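You operate a simulated robot arm through the tools that you are given. There is no shell and no other tool. Be economical: measure what you need, move in short steps, check, and stop when the job is done.

The job below is to be done with a simulated robot arm. You get a single attempt, and the scene is never put back.

TASK
Try both plug gauges in the bush: green tray if only GO enters, else red.
Fine: the trays on the gauge jig; bush in the nest for it, gauges back in their rack.

It is judged by the outcome, as a careful person would: the job done as asked, and still so three seconds after it is handed in. It fails if anything else is knocked over, pushed out of place, dropped, spilled or broken.

THE ROBOT
A 7-joint arm with a two-finger parallel gripper, fixed in place. Base frame: the origin is at the foot of the arm, x ahead of it, y to its left, z up. Readings come in m, degrees, newtons and seconds.
With the tool pointing down near the work surface it reaches from about 0.3 to 0.7 m from the base axis. Its first joint turns from -66.0 to 66.0 degrees. Payload 1.57 kg.
The TCP is the grasp point between the finger pads, 0.03 m short of the fingertips. In the tool frame z runs along the fingers and y along their closing line. The gripper opens to 0.11 m. The fingers are 0.024 m wide and 0.012 m thick; the gripper's body (0.048 by 0.112 m) begins 0.078 m behind the TCP.
Orientation is that of the tool frame in the base frame, as a unit quaternion [x, y, z, w]. With the fingers straight down and closing along the base's y, the tool's x points along the base's -x, its y along +y and its z along -z.

THE INTERFACE
- The arm moves only by the tool play_rows. Its argument "increments" is a list that holds one entry, the list of rows, each a list of 7 numbers: the shift along the tool's x, y, z in m, then the turn, a rotation vector about the tool's x, y, z in degrees, then the gripper command, from -1 (shut) to 1 (fully open), values between in proportion. In form: [[[tx, ty, tz, ax, ay, az, fingers], ...]]. A call has 1 to 20 rows; each row shifts and turns the commanded pose from where the row before left it, along the tool's axes as they then stand. Each row takes 0.2 s and may step no farther than 0.05 m and 8.6 degrees from the row before; otherwise, or with a gripper value out of range, the whole call is refused. A pose out of reach is approached as far as the arm can. The call stops where the force on the tool passes 90 N (or 10 N more than at its start, if that is more) or the arm is blocked; 0.2 s more then pass. Each finger travels about 0.108 m/s and halts on what it meets, pressing with about 38 N; the grip force reading is that of the motor and also rises with nothing between the fingers. The clock runs only during rows and for 0.2 s after the last one: add rows that do not move to give the fingers time. It gives the time, the measured TCP pose, the force on the tool (base axes), the opening and the grip force at its end, in the units of the frame above (readings bear some noise), with the torque about the TCP (base axes, N m) and any sound that the robot's microphone picked up, and new pictures: "show" is both (left out), scene, wrist or none.
- Cameras (640 x 400 px; columns grow to the right, rows downward): "scene" is fixed at [0.1541, -0.3805, 1.4146]; the picture's right is [0.88, -0.47, 0.00], its down [-0.23, -0.42, -0.88] and it looks along [0.41, 0.77, -0.48] (base axes); focal length 366 px, centre (320, 200). "wrist" rides on the gripper at [0.07, 0.016, -0.141] in the tool frame; the picture's right is [-0.23, 0.97, 0.00], its down [-0.86, -0.20, -0.48] and it looks along [-0.47, -0.11, 0.88] (tool axes); focal length 222 px, centre (320, 200). There is no depth. A picture from a camera that has moved, and an enlarged one, comes with that camera's place and axes in the base frame and with its lens.
- zoom(camera, box): a new picture of the part [left, top, right, bottom] of that camera's present view, enlarged. No time passes.
- close_job(): hands the job in; it is judged then, once.

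Work in short steps. Places have to be worked out from the pictures, the camera data and where the tool is seen: move nearer, look again, correct. Check each grasp and each placing, and mend what went wrong. You have 120 turns and 200 pictures in all, those below and enlarged ones among them. Open the gripper and draw the arm clear of the work before you hand the job in, unless the task says otherwise; then end with one line.

The tools are called after "Call:" as a command line: name --argument value ..., lists and objects as JSON in quotes. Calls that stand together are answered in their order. play_rows: Moves the arm, as the interface text tells. Its arguments: {"type":"object","properties":{"increments":{"type":"array"},"show":{"type":"string","enum":["both","scene","wrist","none"]}},"required":["increments"]} The other tools are called the same way: zoom (camera, box) takes an enlarged picture of a part of a camera's view; close_job () hands the job in.

At the start:

```text
t: 0.0
ee_pos: [0.299, 0.1425, 1.1461]
tcp_rot: [0.001, 1.0, 0.0, -0.001]
wrist_force: [0.7, -0.1, 0.1]
moment: [0.0, -0.01, 0.01]
grip_width: 0.1098
grip_force: 0.2
```

scene: 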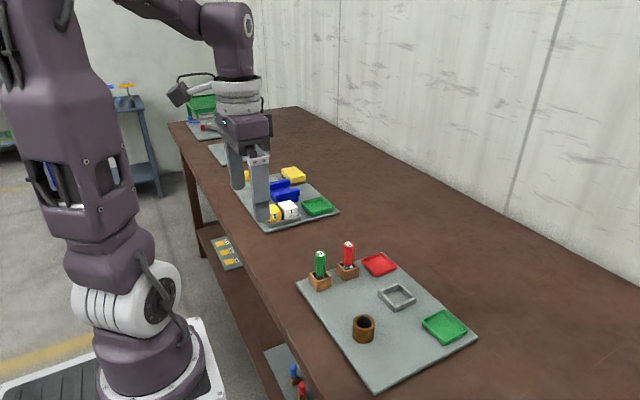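
wrist: 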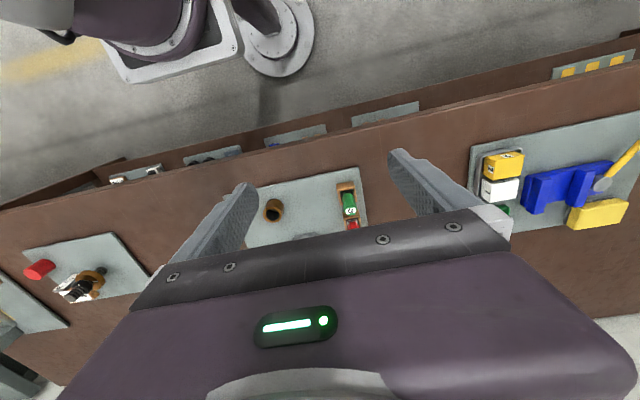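

The jig with the bush, the two gauges, the nest and the trays is at lower right of the scene picture. I zoom in on it to measure.

Call:
zoom --camera "scene" --box '[280, 220, 500, 400]'

Call:
zoom --camera "wrist" --box '[220, 150, 400, 260]'

```text
2.22 times, centred on (390, 310) of scene
camera zoom: at [0.1541, -0.3805, 1.4146], right [0.88, -0.47, 0.0], down [-0.23, -0.42, -0.88], along [0.41, 0.77, -0.48], focal length 813 px, centre (164, -44)
```

zoom: 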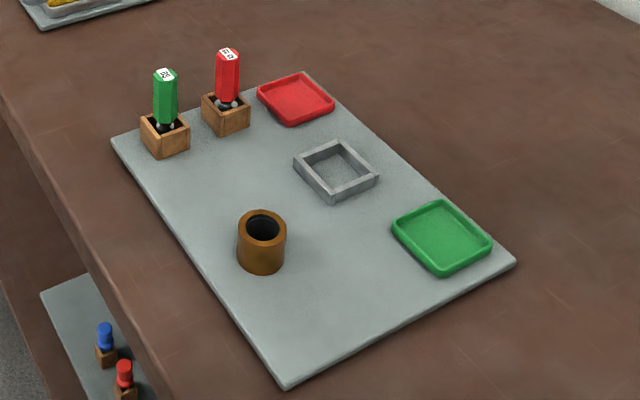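

```text
3.56 times, centred on (310, 205) of wrist
camera zoom: at [0.2298, 0.1582, 1.2877], right [0.23, 0.97, 0.0], down [0.86, -0.2, 0.48], along [0.47, -0.11, -0.88], focal length 790 px, centre (356, 182)
```

zoom: 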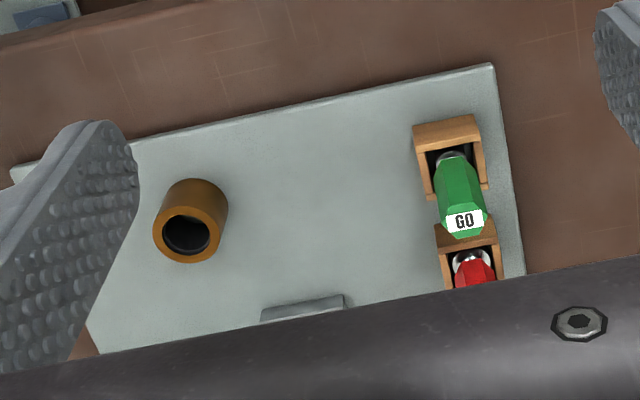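

From triangulating both views, I put the plate top at z≈0.858 and the bush top at about (0.450, 0.006, 0.895). The gauges are near (0.444, 0.163) and (0.51, 0.164), the nest near (0.569, 0.053), the red tray near (0.60, 0.165) and the green tray near (0.60, -0.05). I move above the bush and look again.

Call:
play_rows --increments '[[[-0.019, -0.017, 0.0182, 0, 0, 0, 1], [-0.019, -0.017, 0.0182, 0, 0, 0, 1], [-0.019, -0.017, 0.0182, 0, 0, 0, 1], [-0.019, -0.017, 0.0182, 0, 0, 0, 1], [-0.019, -0.017, 0.0182, 0, 0, 0, 1], [-0.019, -0.017, 0.0182, 0, 0, 0, 1], [-0.019, -0.017, 0.0182, 0, 0, 0, 1], [-0.018, -0.017, 0.0182, 0, 0, 0, 1], [0, 0, 0, 0, 0, 0, 1]]]'

```text
t: 2.0
ee_pos: [0.4526, 0.0053, 1.0009]
tcp_rot: [0.0, 1.0, 0.001, -0.001]
wrist_force: [0.1, 0.0, 0.6]
moment: [0.05, 0.01, -0.01]
grip_width: 0.1101
grip_force: 0.0
camera wrist: at [0.3824, 0.022, 1.1411], right [0.23, 0.97, 0.0], down [0.86, -0.2, 0.48], along [0.47, -0.11, -0.88], focal length 222 px, centre (320, 200)
```

scene: 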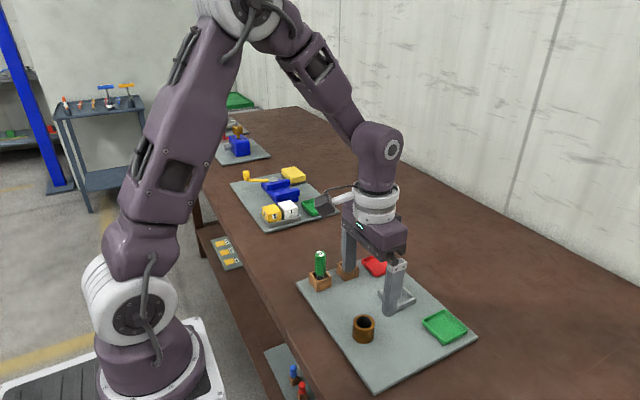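
wrist: 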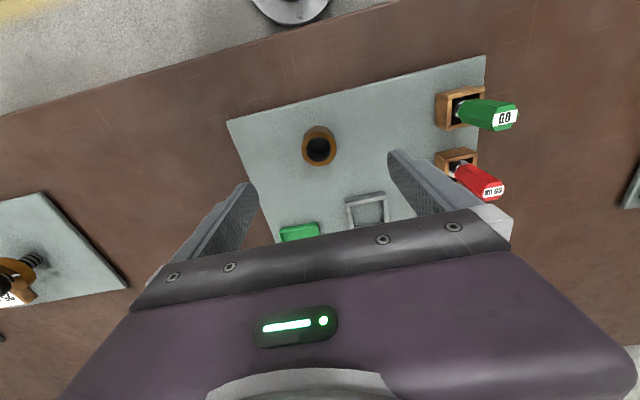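

The bush is below the gripper. I enlarge the wrist view to measure the bush, nest and racks more closely.

Call:
zoom --camera "wrist" --box '[270, 100, 400, 240]'

Call:
zoom --camera "wrist" --box '[410, 70, 530, 210]'

```text
2.86 times, centred on (335, 170) of wrist
camera zoom: at [0.3824, 0.022, 1.1411], right [0.23, 0.97, 0.0], down [0.86, -0.2, 0.48], along [0.47, -0.11, -0.88], focal length 635 px, centre (277, 286)
```

zoom: 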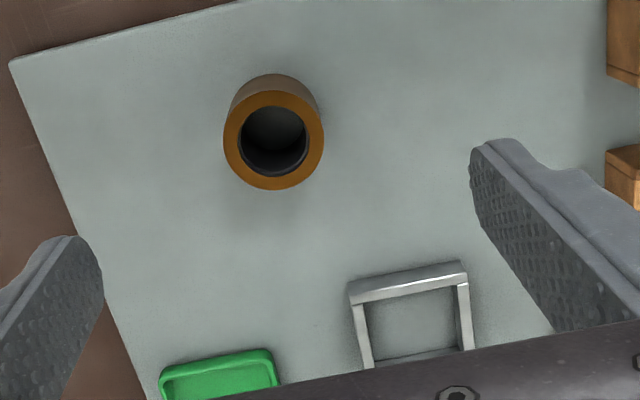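

```text
2.86 times, centred on (470, 140) of wrist
camera zoom: at [0.3824, 0.022, 1.1411], right [0.23, 0.97, 0.0], down [0.86, -0.2, 0.48], along [0.47, -0.11, -0.88], focal length 635 px, centre (-109, 371)
```

zoom: 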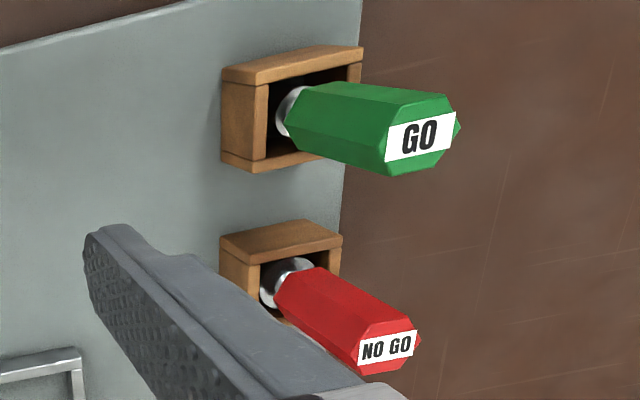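

The bush comes out at about (0.450, 0.005), with OD≈0.039 and bore≈0.026. The nest is roughly 0.044 square inside, with its near edge at x≈0.535. I descend on the bush, keeping the fingertips above where the nest walls will be, and grip it.

Call:
play_rows --increments '[[[0.0025, 0, 0.02, 0, 0, 0, 1], [0, 0, 0.02, 0, 0, 0, 1], [0, 0, 0.02, 0, 0, 0, 0.5], [0, 0, 0.02, 0, 0, 0, 0], [0, 0, 0.014, 0, 0, 0, -0.1], [0, 0, 0, 0, 0, 0, -0.1], [0, 0, 0, 0, 0, 0, -0.1]]]'

```text
t: 3.6
ee_pos: [0.4479, 0.0062, 0.9061]
tcp_rot: [0.0, 1.0, 0.0, 0.0]
wrist_force: [-0.8, 0.6, -0.5]
moment: [0.01, -0.01, 0.0]
grip_width: 0.0495
grip_force: 0.2
camera wrist: at [0.3781, 0.0214, 1.0472], right [0.23, 0.97, 0.0], down [0.86, -0.2, 0.48], along [0.47, -0.11, -0.88], focal length 222 px, centre (320, 200)
```

scene: 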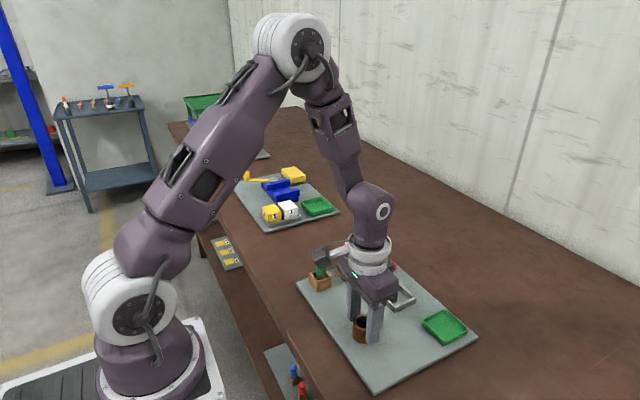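
wrist: 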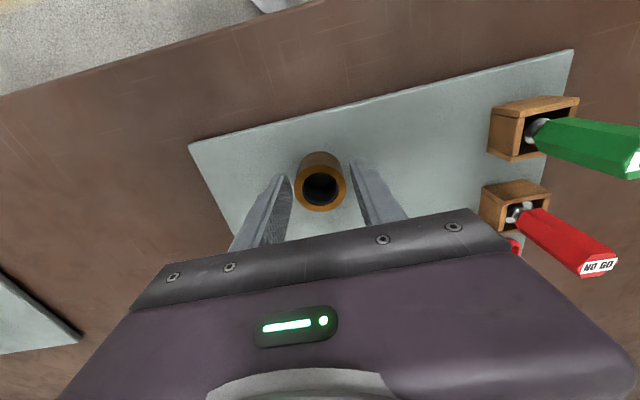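

The bush sits between the fingers, centred to about 1 mm. I close the grip.

Call:
play_rows --increments '[[[0, 0, 0, 0, 0, 0, -0.6], [0, 0, 0, 0, 0, 0, -0.6], [0, 0, 0, 0, 0, 0, -0.6]]]' --show "wrist"

Call:
zoom --camera "wrist" --box '[250, 130, 410, 250]'

Call:
zoom --camera "scene" --box '[320, 260, 440, 360]'

```text
t: 4.4
ee_pos: [0.448, 0.0058, 0.9053]
tcp_rot: [0.0, 1.0, 0.001, 0.0]
wrist_force: [0.0, 0.7, -0.2]
moment: [-0.01, 0.01, -0.04]
grip_width: 0.0393
grip_force: 38.0
camera wrist: at [0.3781, 0.0214, 1.0473], right [0.23, 0.97, 0.0], down [0.86, -0.2, 0.48], along [0.47, -0.11, -0.88], focal length 222 px, centre (320, 200)
```

wrist: 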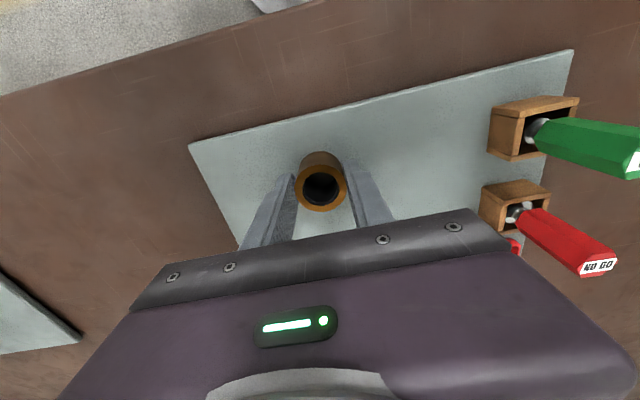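

```text
3.33 times, centred on (330, 190) of wrist
camera zoom: at [0.3781, 0.0214, 1.0473], right [0.23, 0.97, 0.0], down [0.86, -0.2, 0.48], along [0.47, -0.11, -0.88], focal length 740 px, centre (287, 233)
```

zoom: 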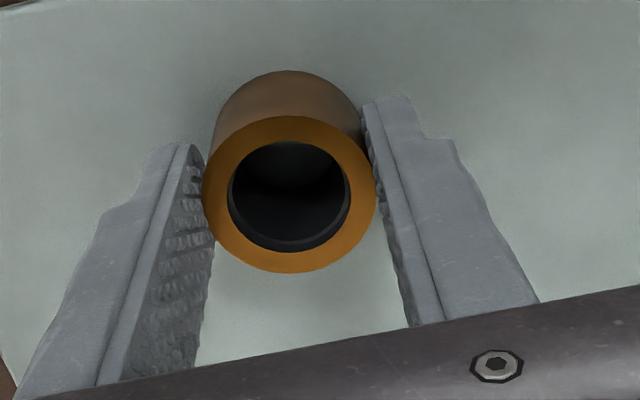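

```text
4.00 times, centred on (380, 310) of scene
camera zoom: at [0.1541, -0.3805, 1.4146], right [0.88, -0.47, 0.0], down [-0.23, -0.42, -0.88], along [0.41, 0.77, -0.48], focal length 1464 px, centre (80, -240)
```

zoom: 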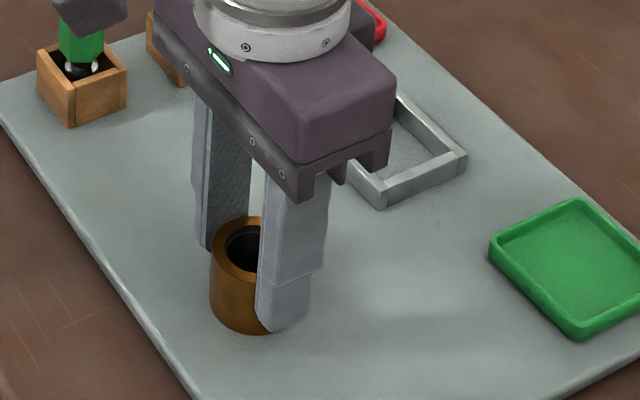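

The bush is gripped at 0.0393. I lift it and carry it to a hover over the nest.

Call:
play_rows --increments '[[[0, 0, -0.03, 0, 0, 0, -0.6], [0, 0, -0.03, 0, 0, 0, -0.6], [-0.03, 0.011, 0, 0, 0, 0, -0.6], [-0.03, 0.011, 0, 0, 0, 0, -0.6], [-0.03, 0.011, 0, 0, 0, 0, -0.6], [-0.025, 0.011, 0, 0, 0, 0, -0.6], [0, 0, 0.02, 0, 0, 0, -0.6], [0, 0, 0, 0, 0, 0, -0.6]]]' --show "none"

Call:
zoom --camera "wrist" --box '[250, 110, 410, 240]'

Call:
zoom --camera "scene" --box '[340, 240, 460, 340]'

```text
t: 6.2
ee_pos: [0.5629, 0.0506, 0.9473]
tcp_rot: [-0.001, 1.0, 0.0, 0.0]
wrist_force: [-0.2, 0.0, -2.1]
moment: [-0.03, 0.0, 0.0]
grip_width: 0.0392
grip_force: 37.9
```

```text
3.08 times, centred on (330, 175) of wrist
camera zoom: at [0.4928, 0.0655, 1.0884], right [0.23, 0.97, 0.0], down [0.86, -0.2, 0.48], along [0.47, -0.11, -0.88], focal length 684 px, centre (289, 277)
```

zoom: 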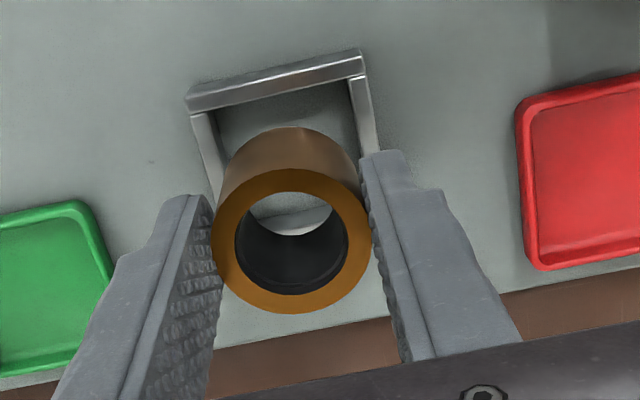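

```text
4.00 times, centred on (400, 290) of scene
camera zoom: at [0.1541, -0.3805, 1.4146], right [0.88, -0.47, 0.0], down [-0.23, -0.42, -0.88], along [0.41, 0.77, -0.48], focal length 1464 px, centre (0, -160)
```

zoom: 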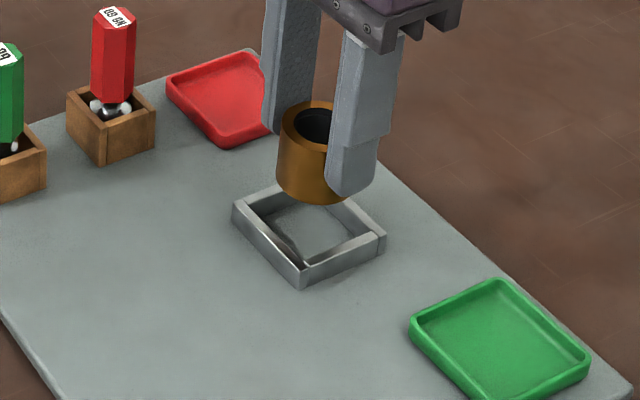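

The bush's own position in both views matches the TCP to about 1 mm, so I can compare the nest directly against it. I enlarge the nest more in both views.

Call:
zoom --camera "scene" --box '[390, 275, 446, 315]'

Call:
zoom --camera "wrist" --box '[285, 115, 365, 175]'

```text
10.00 times, centred on (418, 295) of scene
camera zoom: at [0.1541, -0.3805, 1.4146], right [0.88, -0.47, 0.0], down [-0.23, -0.42, -0.88], along [0.41, 0.77, -0.48], focal length 3660 px, centre (-660, -750)
```

zoom: 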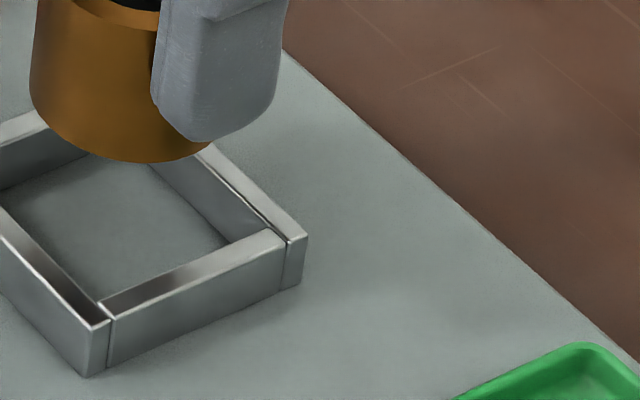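

```text
6.67 times, centred on (325, 145) of wrist
camera zoom: at [0.4928, 0.0655, 1.0884], right [0.23, 0.97, 0.0], down [0.86, -0.2, 0.48], along [0.47, -0.11, -0.88], focal length 1481 px, centre (287, 567)
```

zoom: 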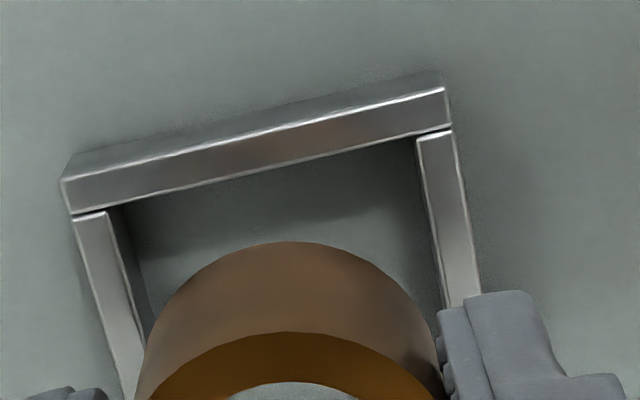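

The nest centre works out at about (0.566, 0.051), with wall tops at z≈0.871 and 2.6 mm clearance per side around the bush. I shift 3 mm in x and lower to just above the floor.

Call:
play_rows --increments '[[[-0.003, 0.0007, 0, 0, 0, 0, -0.6], [0, 0, 0.015, 0, 0, 0, -0.6], [0, 0, 0.01, 0, 0, 0, -0.6], [0, 0, 0.007, 0, 0, 0, -0.6], [0, 0, 0.004, 0, 0, 0, -0.6], [0, 0, 0.003, 0, 0, 0, -0.6], [0, 0, 0, 0, 0, 0, -0.6]]]' --show "none"

Call:
zoom --camera "scene" --box '[360, 255, 456, 325]'

Call:
zoom --camera "wrist" --box '[270, 120, 370, 220]'

```text
t: 7.8
ee_pos: [0.5654, 0.0509, 0.9093]
tcp_rot: [-0.001, 1.0, 0.0, 0.0]
wrist_force: [0.9, -0.4, -1.5]
moment: [0.03, 0.01, -0.03]
grip_width: 0.039
grip_force: 38.8
```

```text
5.71 times, centred on (408, 290) of scene
camera zoom: at [0.1541, -0.3805, 1.4146], right [0.88, -0.47, 0.0], down [-0.23, -0.42, -0.88], along [0.41, 0.77, -0.48], focal length 2092 px, centre (-183, -314)
```

zoom: 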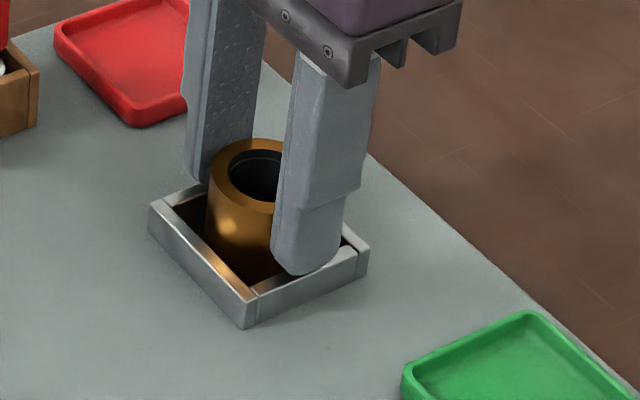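

```text
4.00 times, centred on (320, 170) of wrist
camera zoom: at [0.495, 0.0673, 1.0491], right [0.23, 0.97, 0.0], down [0.86, -0.2, 0.48], along [0.47, -0.11, -0.88], focal length 888 px, centre (320, 320)
```

zoom: 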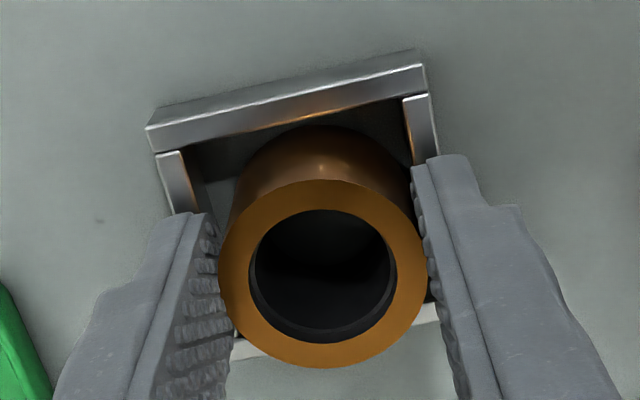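

The bush is inside the nest walls and about 4 mm above the floor. I lower the rest of the way, open modestly and retreat straight up.

Call:
play_rows --increments '[[[0, 0, 0.002, 0, 0, 0, -0.6], [0, 0, 0.0015, 0, 0, 0, -0.6], [0, 0, 0, 0, 0, 0, -0.6], [0, 0, 0, 0, 0, 0, -0.1], [0, 0, 0, 0, 0, 0, 0.1], [0, 0, 0, 0, 0, 0, 0.1], [0, 0, -0.02, 0, 0, 0, 0.1], [0, 0, -0.04, 0, 0, 0, 0.1], [0, 0, -0.04, 0, 0, 0, 0.1], [0, 0, 0, 0, 0, 0, 0.1]]]' --show "none"

Call:
zoom --camera "wrist" --box '[270, 100, 390, 220]'

Call:
zoom --camera "scene" --box '[360, 255, 456, 325]'

```text
t: 10.0
ee_pos: [0.5662, 0.0507, 1.004]
tcp_rot: [0.0, 1.0, 0.0, 0.0]
wrist_force: [0.2, 0.6, -1.1]
moment: [-0.01, 0.0, 0.02]
grip_width: 0.0604
grip_force: 0.1
```

```text
3.33 times, centred on (330, 160) of wrist
camera zoom: at [0.496, 0.0659, 1.1447], right [0.23, 0.97, 0.0], down [0.86, -0.2, 0.48], along [0.47, -0.11, -0.88], focal length 740 px, centre (287, 333)
```

zoom: 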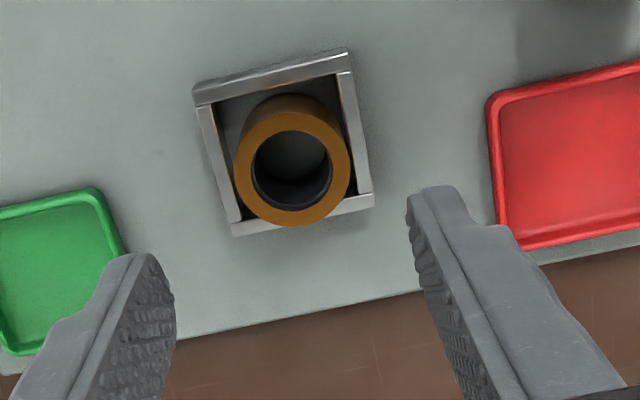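

```text
5.71 times, centred on (408, 290) of scene
camera zoom: at [0.1541, -0.3805, 1.4146], right [0.88, -0.47, 0.0], down [-0.23, -0.42, -0.88], along [0.41, 0.77, -0.48], focal length 2092 px, centre (-183, -314)
```

zoom: 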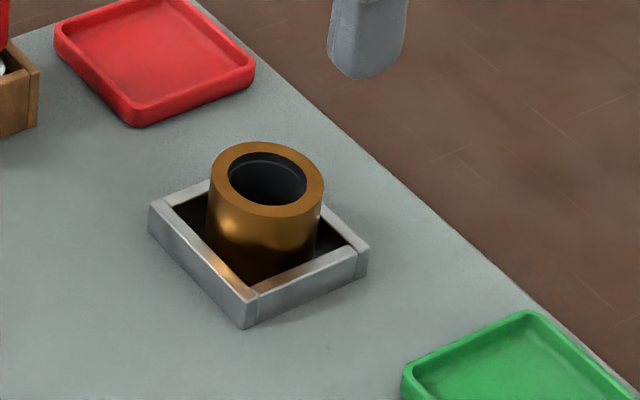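

The bush is seated in the nest, centred at about (0.566, 0.051). Next I move above the GO gauge and look at its handle orientation.

Call:
play_rows --increments '[[[0, 0, -0.036, 0, 0, 0, 0.3], [0.0305, 0.028, 0, 0, 0, 0, 0.3], [0.0305, 0.028, 0, 0, 0, 0, 0.3], [0.0305, 0.028, 0, 0, 0, 0, 0.3], [0.0305, 0.028, 0, 0, 0, 0, 0.3], [0, 0, 0, 0, 0, 0, 0.3]]]' --show "none"

Call:
zoom --camera "wrist" --box '[260, 100, 380, 220]'

Call:
zoom --camera "scene" --box '[290, 230, 386, 300]'

```text
t: 11.4
ee_pos: [0.4445, 0.1623, 1.0396]
tcp_rot: [0.0, 1.0, 0.0, 0.0]
wrist_force: [-0.3, -0.7, 0.1]
moment: [-0.01, -0.01, 0.0]
grip_width: 0.0713
grip_force: 0.0
```

```text
3.33 times, centred on (320, 160) of wrist
camera zoom: at [0.3737, 0.1788, 1.1812], right [0.23, 0.97, 0.0], down [0.86, -0.2, 0.48], along [0.47, -0.11, -0.88], focal length 740 px, centre (320, 333)
```

zoom: 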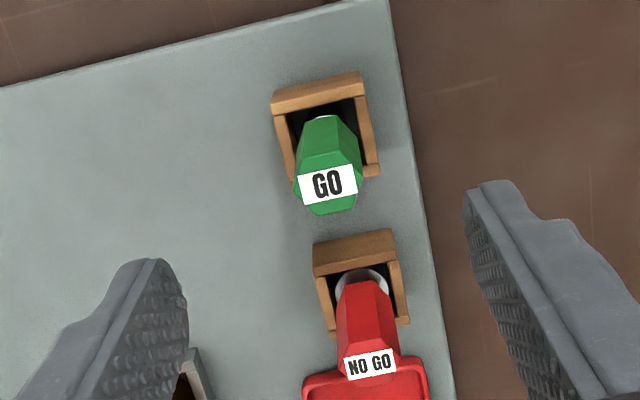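

```text
5.71 times, centred on (338, 265) of scene
camera zoom: at [0.1541, -0.3805, 1.4146], right [0.88, -0.47, 0.0], down [-0.23, -0.42, -0.88], along [0.41, 0.77, -0.48], focal length 2092 px, centre (217, -171)
```

zoom: 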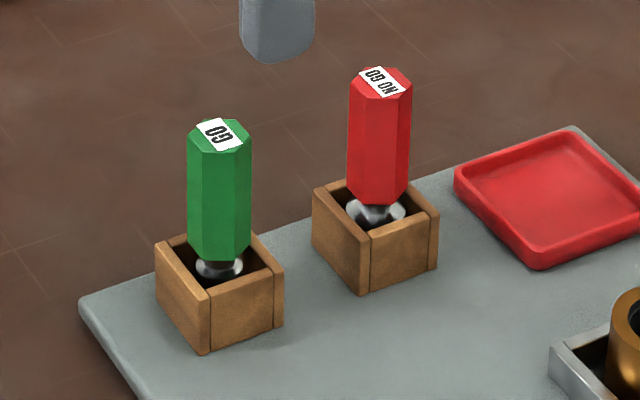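

Both gauges stand in open wooden boxes. The GO handle is a hexagon about 0.019 m across flats, with corners along ±y, centred near (0.444, 0.165) with its top at z≈0.949. I turn the tool 30° about its axis so the pads meet flats, come partway down, and look.

Call:
play_rows --increments '[[[0, 0.0025, 0, 0, 0, 7.5, 0.1], [0, 0, 0, 0, 0, 7.5, 0.1], [0, 0, 0, 0, 0, 7.5, 0.0], [0, 0, 0, 0, 0, 7.5, 0.0], [0, 0, 0.03, 0, 0, 0, 0.0], [0, 0, 0.02, 0, 0, 0, 0.0], [0, 0, 0, 0, 0, 0, 0]]]' --show "none"

Call:
zoom --camera "wrist" --box '[250, 100, 390, 230]'

Call:
zoom --camera "scene" --box '[290, 220, 386, 290]'

```text
t: 13.0
ee_pos: [0.4461, 0.1648, 0.9904]
tcp_rot: [0.258, 0.966, 0.0, -0.001]
wrist_force: [-0.3, 0.6, -0.9]
moment: [-0.01, -0.02, 0.0]
grip_width: 0.055
grip_force: 0.2
```

```text
3.08 times, centred on (320, 165) of wrist
camera zoom: at [0.3937, 0.2146, 1.1319], right [0.68, 0.73, 0.0], down [0.64, -0.6, 0.48], along [0.35, -0.33, -0.88], focal length 684 px, centre (320, 308)
```

zoom: 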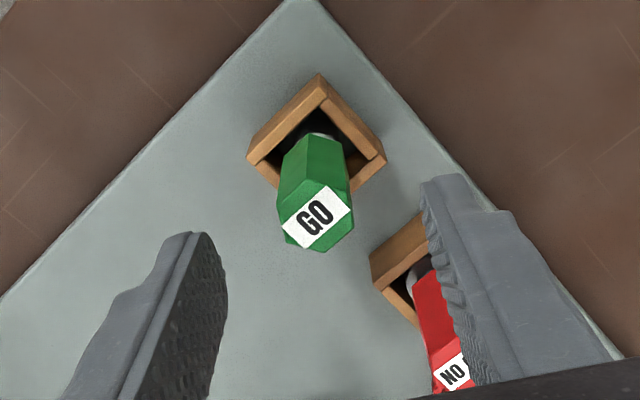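

```text
5.71 times, centred on (338, 255) of scene
camera zoom: at [0.1541, -0.3805, 1.4146], right [0.88, -0.47, 0.0], down [-0.23, -0.42, -0.88], along [0.41, 0.77, -0.48], focal length 2092 px, centre (217, -114)
```

zoom: 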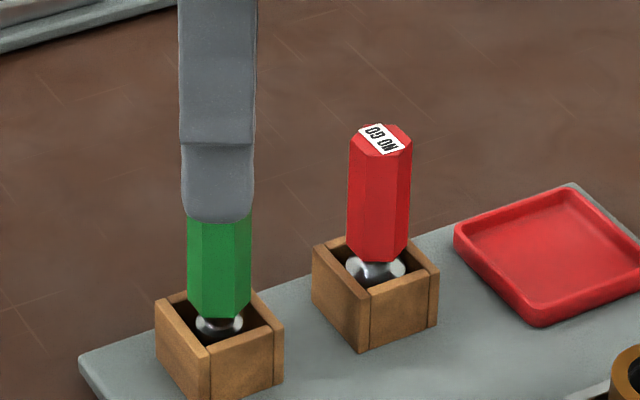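

The gauge lies within about 2.5 mm of the TCP axis. I correct by 2 mm along tool x and 1 mm along tool y, descend to TCP z≈0.928, and grip.

Call:
play_rows --increments '[[[0.002, 0.001, 0.02, 0, 0, 0, 0.0], [0, 0, 0.02, 0, 0, 0, 0.0], [0, 0, 0.015, 0, 0, 0, 0.0], [0, 0, 0.0075, 0, 0, 0, 0.0], [0, 0, 0, 0, 0, 0, -0.3]]]' --show "none"

Call:
zoom --camera "wrist" --box '[250, 100, 390, 230]'

Call:
zoom --camera "scene" --box '[290, 220, 386, 290]'

```text
t: 14.2
ee_pos: [0.4433, 0.1666, 0.928]
tcp_rot: [0.258, 0.966, 0.0, 0.0]
wrist_force: [0.0, 0.2, -0.8]
moment: [0.01, -0.02, -0.01]
grip_width: 0.0384
grip_force: 0.1
```

```text
3.08 times, centred on (320, 165) of wrist
camera zoom: at [0.3908, 0.2157, 1.0693], right [0.68, 0.73, 0.0], down [0.64, -0.6, 0.48], along [0.35, -0.33, -0.88], focal length 684 px, centre (320, 308)
```

zoom: 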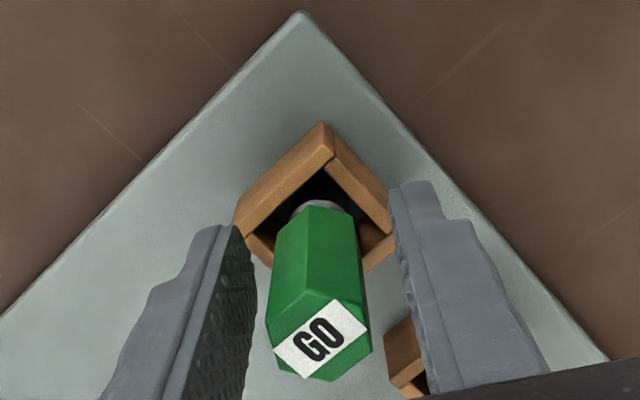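

```text
5.71 times, centred on (338, 255) of scene
camera zoom: at [0.1541, -0.3805, 1.4146], right [0.88, -0.47, 0.0], down [-0.23, -0.42, -0.88], along [0.41, 0.77, -0.48], focal length 2092 px, centre (217, -114)
```

zoom: 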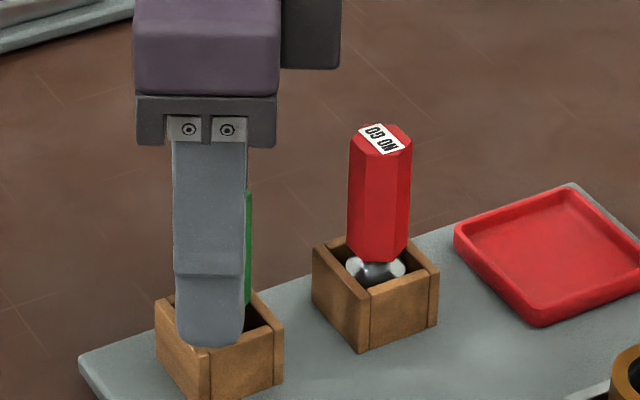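

The gauge is centred between the pads. I close the grip.

Call:
play_rows --increments '[[[0, 0, 0, 0, 0, 0, -0.6], [0, 0, 0, 0, 0, 0, -0.9], [0, 0, 0, 0, 0, 0, -0.9], [0, 0, 0, 0, 0, 0, -0.9]]]' --show "none"

Call:
zoom --camera "wrist" --box '[250, 100, 390, 230]'

```text
t: 15.2
ee_pos: [0.4427, 0.1665, 0.9294]
tcp_rot: [0.259, 0.966, 0.0, 0.0]
wrist_force: [-0.1, -0.5, 0.3]
moment: [0.0, -0.01, 0.02]
grip_width: 0.0205
grip_force: 34.0
```

```text
3.08 times, centred on (320, 165) of wrist
camera zoom: at [0.3909, 0.2158, 1.0694], right [0.68, 0.73, 0.0], down [0.64, -0.6, 0.48], along [0.35, -0.33, -0.88], focal length 684 px, centre (320, 308)
```

zoom: 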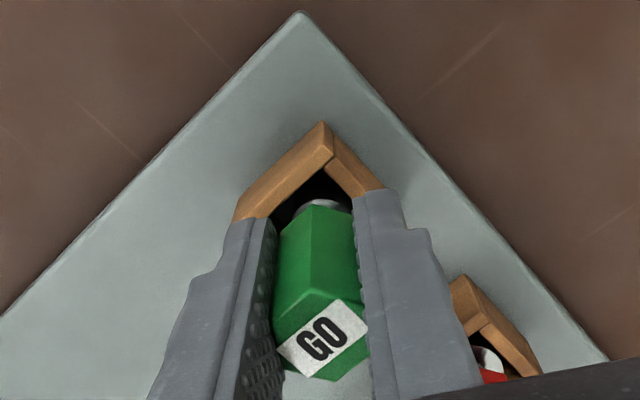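

The pads hold the flats at 0.0205. I lift 0.08 and carry the gauge above the bush in the nest.

Call:
play_rows --increments '[[[0, 0, -0.02, 0, 0, 0, -0.9], [0, 0, -0.03, 0, 0, 0, -0.9], [0, 0, -0.03, 0, 0, 0, -0.9], [-0.0329, -0.0077, 0, 0, 0, 0, -0.9], [-0.0329, -0.0077, 0, 0, 0, 0, -0.9], [-0.0329, -0.0077, 0, 0, 0, 0, -0.9], [-0.0329, -0.0077, 0, 0, 0, 0, -0.9], [-0.0329, -0.0077, 0, 0, 0, 0, -0.9], [0, 0, 0, 0, 0, 0, -0.9], [0, 0, 0, 0, 0, 0, -0.9]]]'

Call:
zoom --camera "wrist" --box '[250, 100, 390, 230]'

Call:
zoom --camera "scene" --box '[360, 240, 456, 310]'

```text
t: 17.4
ee_pos: [0.5671, 0.0533, 1.008]
tcp_rot: [0.259, 0.966, 0.0, 0.0]
wrist_force: [-0.3, -0.4, -1.7]
moment: [0.02, 0.02, -0.02]
grip_width: 0.0206
grip_force: 34.2
camera wrist: at [0.5148, 0.1031, 1.1489], right [0.68, 0.73, 0.0], down [0.64, -0.6, 0.48], along [0.35, -0.33, -0.88], focal length 222 px, centre (320, 200)
```

scene: 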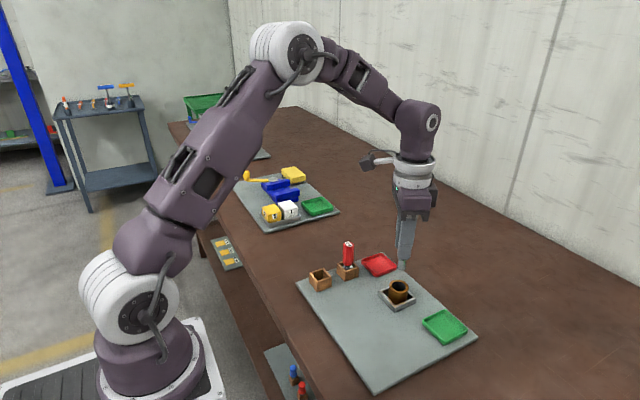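
wrist: 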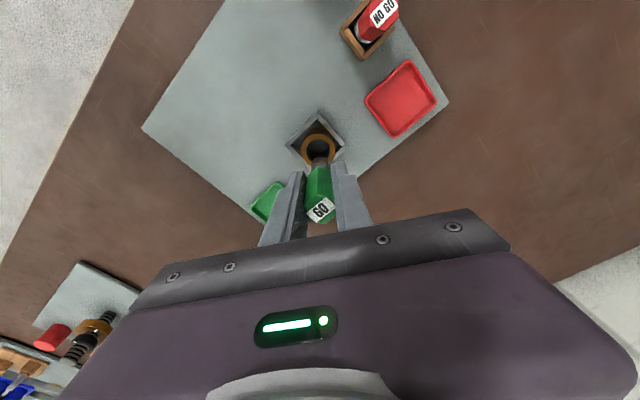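

```text
3.08 times, centred on (320, 165) of wrist
camera zoom: at [0.5148, 0.1031, 1.1489], right [0.68, 0.73, 0.0], down [0.64, -0.6, 0.48], along [0.35, -0.33, -0.88], focal length 684 px, centre (320, 308)
```

zoom: 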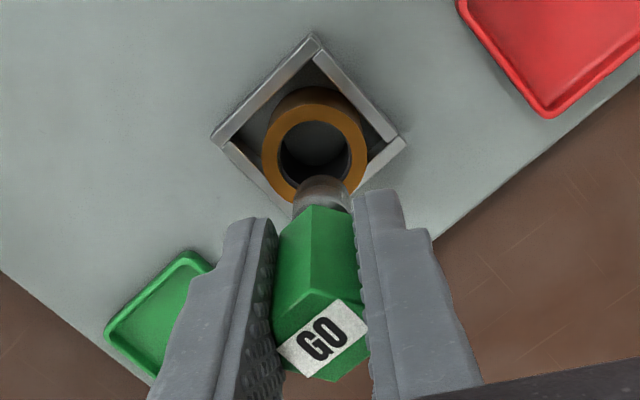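

```text
5.71 times, centred on (408, 275) of scene
camera zoom: at [0.1541, -0.3805, 1.4146], right [0.88, -0.47, 0.0], down [-0.23, -0.42, -0.88], along [0.41, 0.77, -0.48], focal length 2092 px, centre (-183, -229)
```

zoom: 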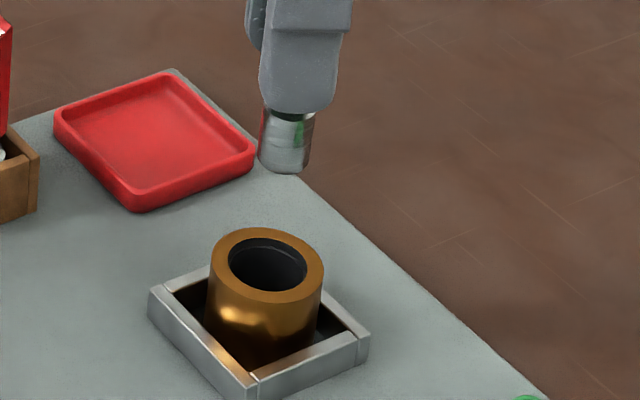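

The GO pin's bottom is about 0.070 below the TCP. The bush looks about 2 mm off the pin axis toward -x/-y. I shift, lower to a few mm above the bush, and compare.

Call:
play_rows --increments '[[[0.0012, -0.0019, 0.015, 0, 0, 0, -0.9], [0, 0, 0.015, 0, 0, 0, -0.9], [0, 0, 0.006, 0, 0, 0, -0.9], [0, 0, 0, 0, 0, 0, -0.9]]]' --show "none"

Call:
zoom --camera "wrist" --box '[280, 120, 360, 200]'

Call:
zoom --camera "scene" --box '[370, 250, 434, 310]'

```text
t: 18.4
ee_pos: [0.5641, 0.0513, 0.9702]
tcp_rot: [0.258, 0.966, 0.0, 0.0]
wrist_force: [0.7, 0.6, -0.8]
moment: [-0.01, -0.01, 0.0]
grip_width: 0.0205
grip_force: 33.7
```

```text
5.00 times, centred on (320, 160) of wrist
camera zoom: at [0.5114, 0.1002, 1.1121], right [0.68, 0.73, 0.0], down [0.64, -0.6, 0.48], along [0.35, -0.33, -0.88], focal length 1111 px, centre (320, 400)
```

zoom: 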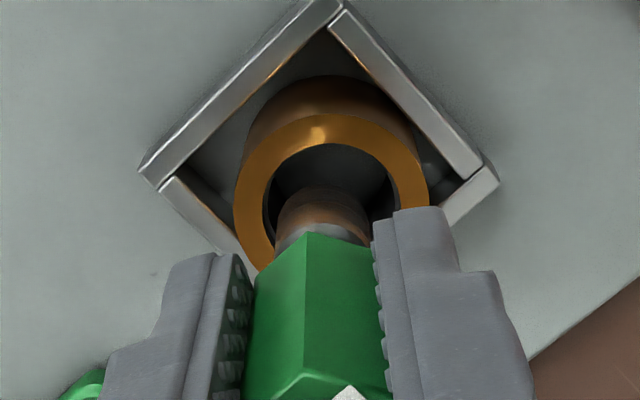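

```text
6.67 times, centred on (402, 280) of scene
camera zoom: at [0.1541, -0.3805, 1.4146], right [0.88, -0.47, 0.0], down [-0.23, -0.42, -0.88], along [0.41, 0.77, -0.48], focal length 2440 px, centre (-227, -333)
```

zoom: 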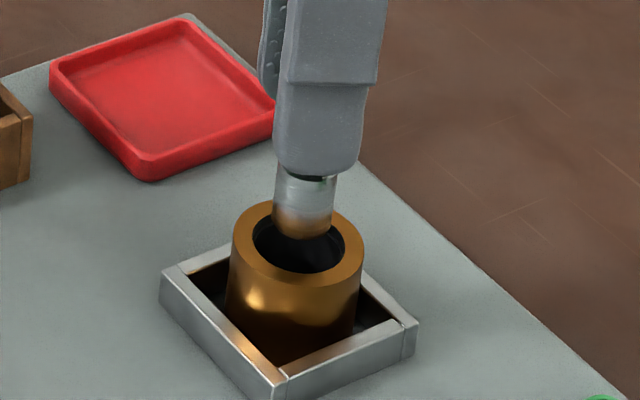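

The lateral offsets in the two views agree on moving the pin about (-0.4, +2.3) mm. I apply that and lower 10 mm gently, so the pin bottom enters the bore.

Call:
play_rows --increments '[[[0.0014, 0.0017, 0, 0, 0, 0, -0.9], [0, 0, 0.003, 0, 0, 0, -0.9], [0, 0, 0.003, 0, 0, 0, -0.9], [0, 0, 0.003, 0, 0, 0, -0.9], [0, 0, 0.003, 0, 0, 0, -0.9], [0, 0, 0, 0, 0, 0, -0.9]]]' --show "none"

Call:
zoom --camera "wrist" --box '[280, 120, 360, 200]'

Call:
zoom --camera "scene" --box '[370, 250, 434, 310]'

```text
t: 19.8
ee_pos: [0.5636, 0.053, 0.9597]
tcp_rot: [0.259, 0.966, 0.0, -0.001]
wrist_force: [-0.1, -0.1, -1.6]
moment: [-0.02, 0.01, 0.0]
grip_width: 0.0206
grip_force: 34.1
```

```text
5.00 times, centred on (320, 160) of wrist
camera zoom: at [0.5111, 0.1021, 1.1009], right [0.68, 0.73, 0.0], down [0.64, -0.6, 0.48], along [0.35, -0.33, -0.88], focal length 1111 px, centre (320, 400)
```

zoom: 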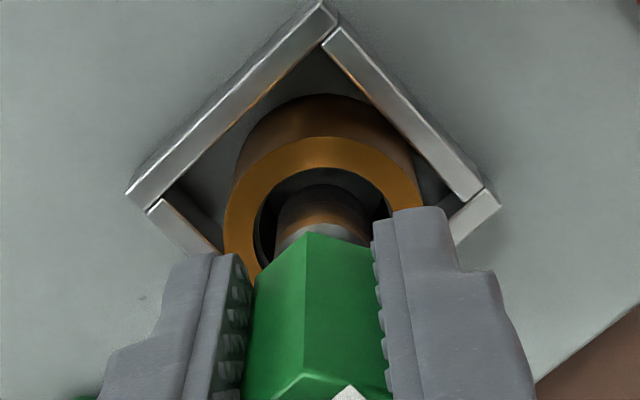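

```text
6.67 times, centred on (402, 280) of scene
camera zoom: at [0.1541, -0.3805, 1.4146], right [0.88, -0.47, 0.0], down [-0.23, -0.42, -0.88], along [0.41, 0.77, -0.48], focal length 2440 px, centre (-227, -333)
```

zoom: 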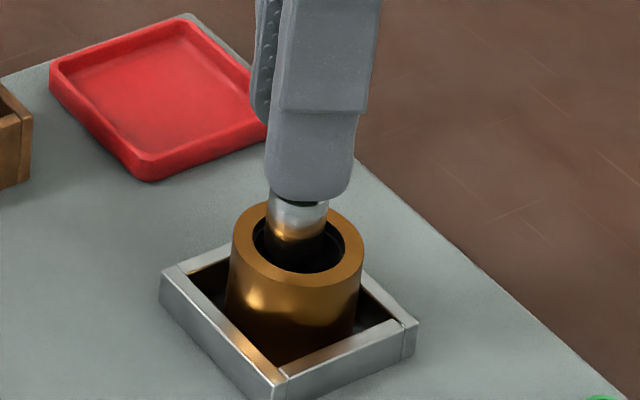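

The pin is now centred in the bore in both views with no contact force. I continue down in small steps, watching force.

Call:
play_rows --increments '[[[0, 0, 0.002, 0, 0, 0, -0.9], [0, 0, 0.002, 0, 0, 0, -0.9], [0, 0, 0.002, 0, 0, 0, -0.9]]]' --show "none"

```text
t: 20.6
ee_pos: [0.5638, 0.0534, 0.9545]
tcp_rot: [0.26, 0.966, 0.0, -0.001]
wrist_force: [-0.4, -0.9, -2.0]
moment: [0.03, 0.0, -0.02]
grip_width: 0.0202
grip_force: 33.9
```

No contact so far. I go on down.

Call:
play_rows --increments '[[[0, 0, 0.002, 0, 0, 0, -0.9], [0, 0, 0.002, 0, 0, 0, -0.9], [0, 0, 0.002, 0, 0, 0, -0.9]]]' --show "none"

Call:
play_rows --increments '[[[0, 0, 0.002, 0, 0, 0, -0.9], [0, 0, 0.002, 0, 0, 0, -0.9], [0, 0, 0, 0, 0, 0, -0.9]]]' --show "none"

Call:
zoom --camera "scene" --box '[370, 250, 434, 310]'

```text
t: 21.4
ee_pos: [0.5642, 0.0526, 0.9484]
tcp_rot: [0.259, 0.966, 0.0, 0.0]
wrist_force: [0.3, -0.2, -1.8]
moment: [-0.01, 0.01, -0.01]
grip_width: 0.02
grip_force: 33.8
```

```text
t: 22.2
ee_pos: [0.565, 0.0522, 0.9436]
tcp_rot: [0.259, 0.966, 0.001, 0.001]
wrist_force: [0.4, 0.4, -1.7]
moment: [0.0, -0.06, 0.01]
grip_width: 0.0202
grip_force: 33.6
```

```text
6.67 times, centred on (402, 280) of scene
camera zoom: at [0.1541, -0.3805, 1.4146], right [0.88, -0.47, 0.0], down [-0.23, -0.42, -0.88], along [0.41, 0.77, -0.48], focal length 2440 px, centre (-227, -333)
```

zoom: 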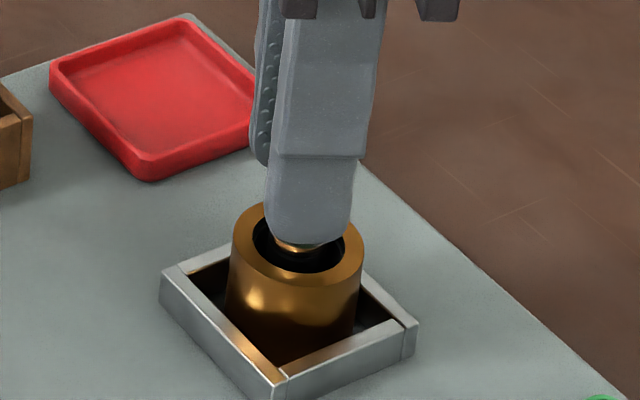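

The pin is in about 22 mm with no force. I go nearly to the floor.

Call:
play_rows --increments '[[[0, 0, 0.002, 0, 0, 0, -0.9], [0, 0, 0.002, 0, 0, 0, -0.9], [0, 0, 0, 0, 0, 0, -0.9]]]' --show "none"

Call:
play_rows --increments '[[[0, 0, 0.002, 0, 0, 0, -0.9], [0, 0, 0.002, 0, 0, 0, -0.9], [0, 0, 0, 0, 0, 0, -0.9]]]' --show "wrist"

Call:
zoom --camera "scene" --box '[370, 250, 434, 310]'

```text
t: 23.0
ee_pos: [0.5639, 0.0519, 0.94]
tcp_rot: [0.258, 0.966, -0.001, -0.001]
wrist_force: [-0.4, -0.3, -2.4]
moment: [0.02, -0.03, 0.0]
grip_width: 0.0203
grip_force: 34.2
```

```text
t: 23.8
ee_pos: [0.564, 0.0521, 0.9359]
tcp_rot: [0.258, 0.966, 0.0, -0.001]
wrist_force: [-0.1, -0.7, -1.6]
moment: [0.0, -0.04, 0.0]
grip_width: 0.0207
grip_force: 34.4
camera wrist: at [0.5113, 0.1014, 1.0768], right [0.68, 0.73, 0.0], down [0.64, -0.6, 0.48], along [0.35, -0.33, -0.88], focal length 222 px, centre (320, 200)
```

wrist: 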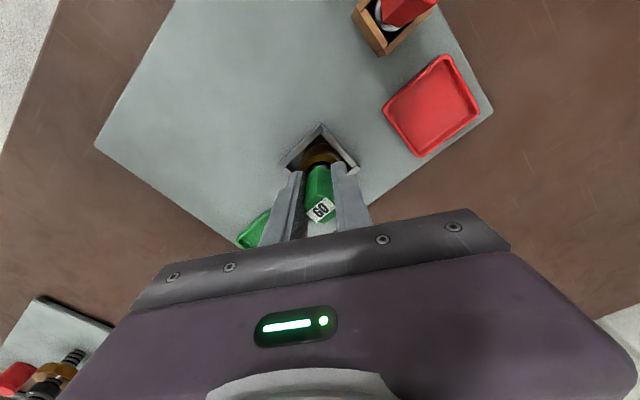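

```text
6.67 times, centred on (402, 280) of scene
camera zoom: at [0.1541, -0.3805, 1.4146], right [0.88, -0.47, 0.0], down [-0.23, -0.42, -0.88], along [0.41, 0.77, -0.48], focal length 2440 px, centre (-227, -333)
```

zoom: 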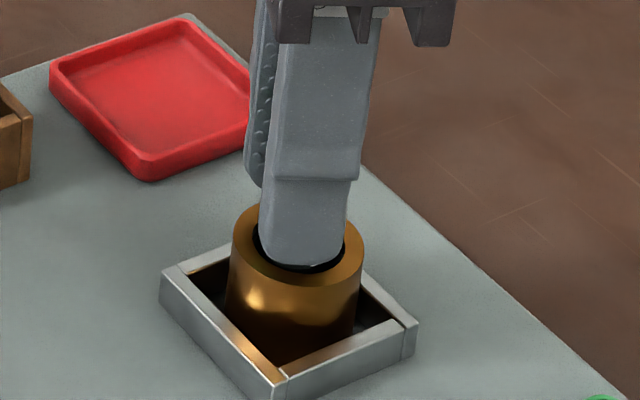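

GO is in about 30 mm with zero resistance. I push 4 mm more to confirm, then withdraw and carry it back over its rack.

Call:
play_rows --increments '[[[0, 0, 0.002, 0, 0, 0, -0.9], [0, 0, 0.002, 0, 0, 0, -0.9], [0, 0, 0, 0, 0, 0, -0.9]]]' --show "none"

Call:
play_rows --increments '[[[0, 0, -0.01, 0, 0, 0, -0.9], [0, 0, -0.015, 0, 0, 0, -0.9], [0, 0, -0.015, 0, 0, 0, -0.9], [0, 0, -0.018, 0, 0, 0, -0.9], [0, 0, -0.018, 0, 0, 0, -0.9], [0.03238, 0.00774, 0, 0, 0, 0, -0.9], [0.03238, 0.00774, 0, 0, 0, 0, -0.9], [0.03238, 0.00774, 0, 0, 0, 0, -0.9], [0.03238, 0.00774, 0, 0, 0, 0, -0.9], [0.03238, 0.00774, 0, 0, 0, 0, -0.9], [0, 0, 0, 0, 0, 0, -0.9], [0, 0, 0.025, 0, 0, 0, -0.9], [0, 0, 0.015, 0, 0, 0, -0.9], [0, 0, 0, 0, 0, 0, -0.9]]]'

Call:
zoom --camera "wrist" --box '[280, 110, 370, 200]'

Call:
zoom --camera "scene" --box '[290, 235, 354, 295]'

```text
t: 24.6
ee_pos: [0.5639, 0.0529, 0.9326]
tcp_rot: [0.259, 0.966, 0.0, -0.001]
wrist_force: [-0.2, 0.4, -1.5]
moment: [-0.02, -0.02, -0.01]
grip_width: 0.0202
grip_force: 33.7
```

```text
t: 27.6
ee_pos: [0.4424, 0.1681, 0.9671]
tcp_rot: [0.259, 0.966, 0.0, 0.0]
wrist_force: [-0.6, 0.2, -2.1]
moment: [-0.03, -0.04, 0.01]
grip_width: 0.0203
grip_force: 33.5
camera wrist: at [0.39, 0.2165, 1.1085], right [0.68, 0.73, 0.0], down [0.64, -0.6, 0.48], along [0.35, -0.33, -0.88], focal length 222 px, centre (320, 200)
```

scene: 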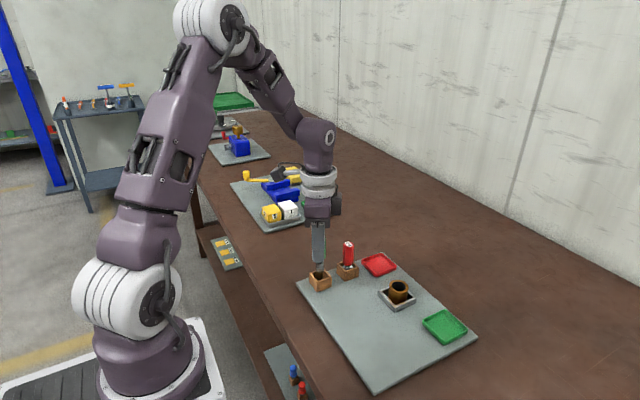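
wrist: 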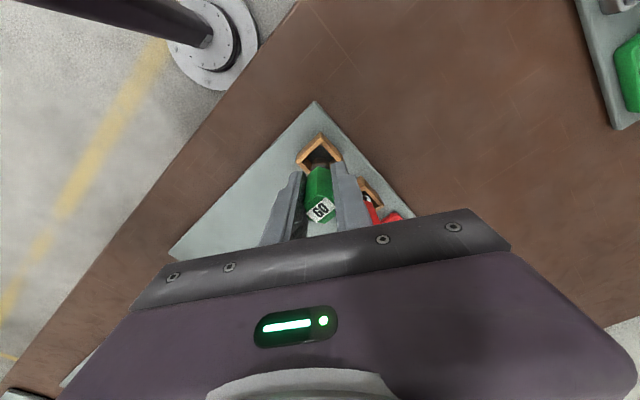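

```text
4.44 times, centred on (325, 155) of wrist
camera zoom: at [0.39, 0.2165, 1.1085], right [0.68, 0.73, 0.0], down [0.64, -0.6, 0.48], along [0.35, -0.33, -0.88], focal length 987 px, centre (298, 400)
```

zoom: 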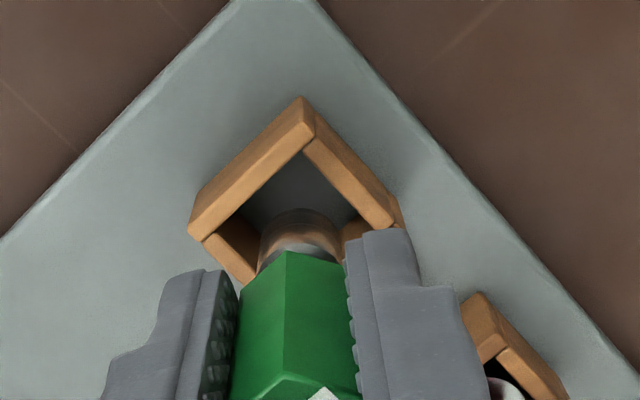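

```text
6.67 times, centred on (322, 265) of scene
camera zoom: at [0.1541, -0.3805, 1.4146], right [0.88, -0.47, 0.0], down [-0.23, -0.42, -0.88], along [0.41, 0.77, -0.48], focal length 2440 px, centre (307, -233)
```

zoom: 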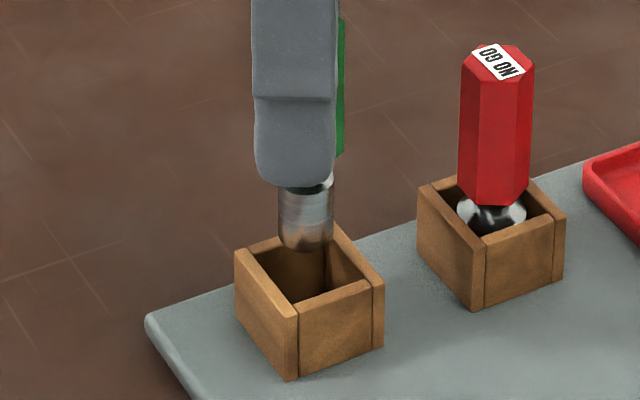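

The pin is over its box at the original grip position, about 40 mm above its original height. I lower it the rest of the way and check contact before releasing.

Call:
play_rows --increments '[[[0, 0, 0.015, 0, 0, 0, -0.9], [0, 0, 0.015, 0, 0, 0, -0.9], [0, 0, 0.006, 0, 0, 0, -0.9], [0, 0, 0.003, 0, 0, 0, -0.9], [0, 0, 0, 0, 0, 0, -0.9]]]' --show "none"

Call:
zoom --camera "wrist" --box '[270, 110, 380, 220]'

Call:
zoom --camera "scene" --box '[290, 235, 354, 295]'

```text
t: 28.8
ee_pos: [0.442, 0.1672, 0.9295]
tcp_rot: [0.259, 0.966, 0.001, 0.0]
wrist_force: [-0.2, 0.2, -1.7]
moment: [0.03, 0.02, 0.01]
grip_width: 0.0207
grip_force: 34.1
```

```text
3.64 times, centred on (325, 165) of wrist
camera zoom: at [0.3906, 0.2158, 1.0699], right [0.68, 0.73, 0.0], down [0.64, -0.6, 0.48], along [0.35, -0.33, -0.88], focal length 808 px, centre (302, 327)
```

zoom: 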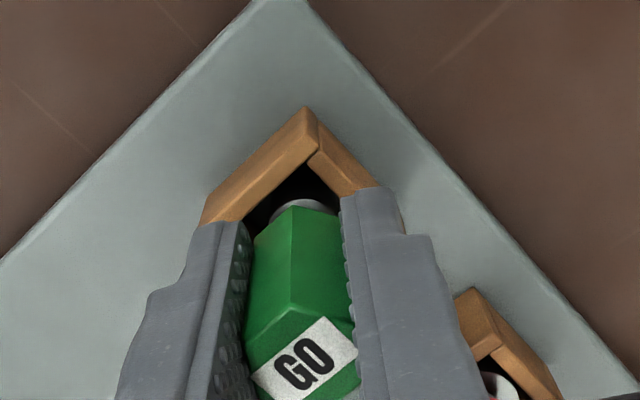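

```text
6.67 times, centred on (322, 265) of scene
camera zoom: at [0.1541, -0.3805, 1.4146], right [0.88, -0.47, 0.0], down [-0.23, -0.42, -0.88], along [0.41, 0.77, -0.48], focal length 2440 px, centre (307, -233)
```

zoom: 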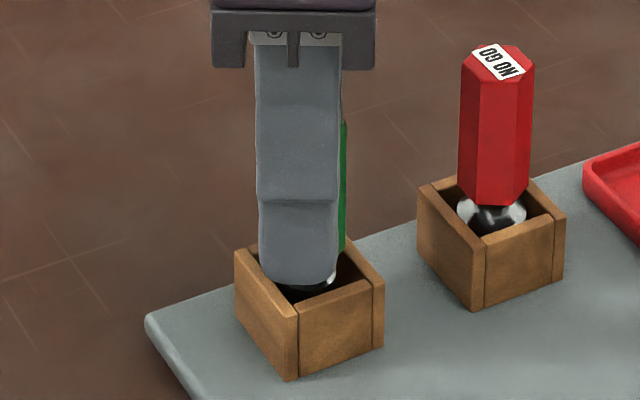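

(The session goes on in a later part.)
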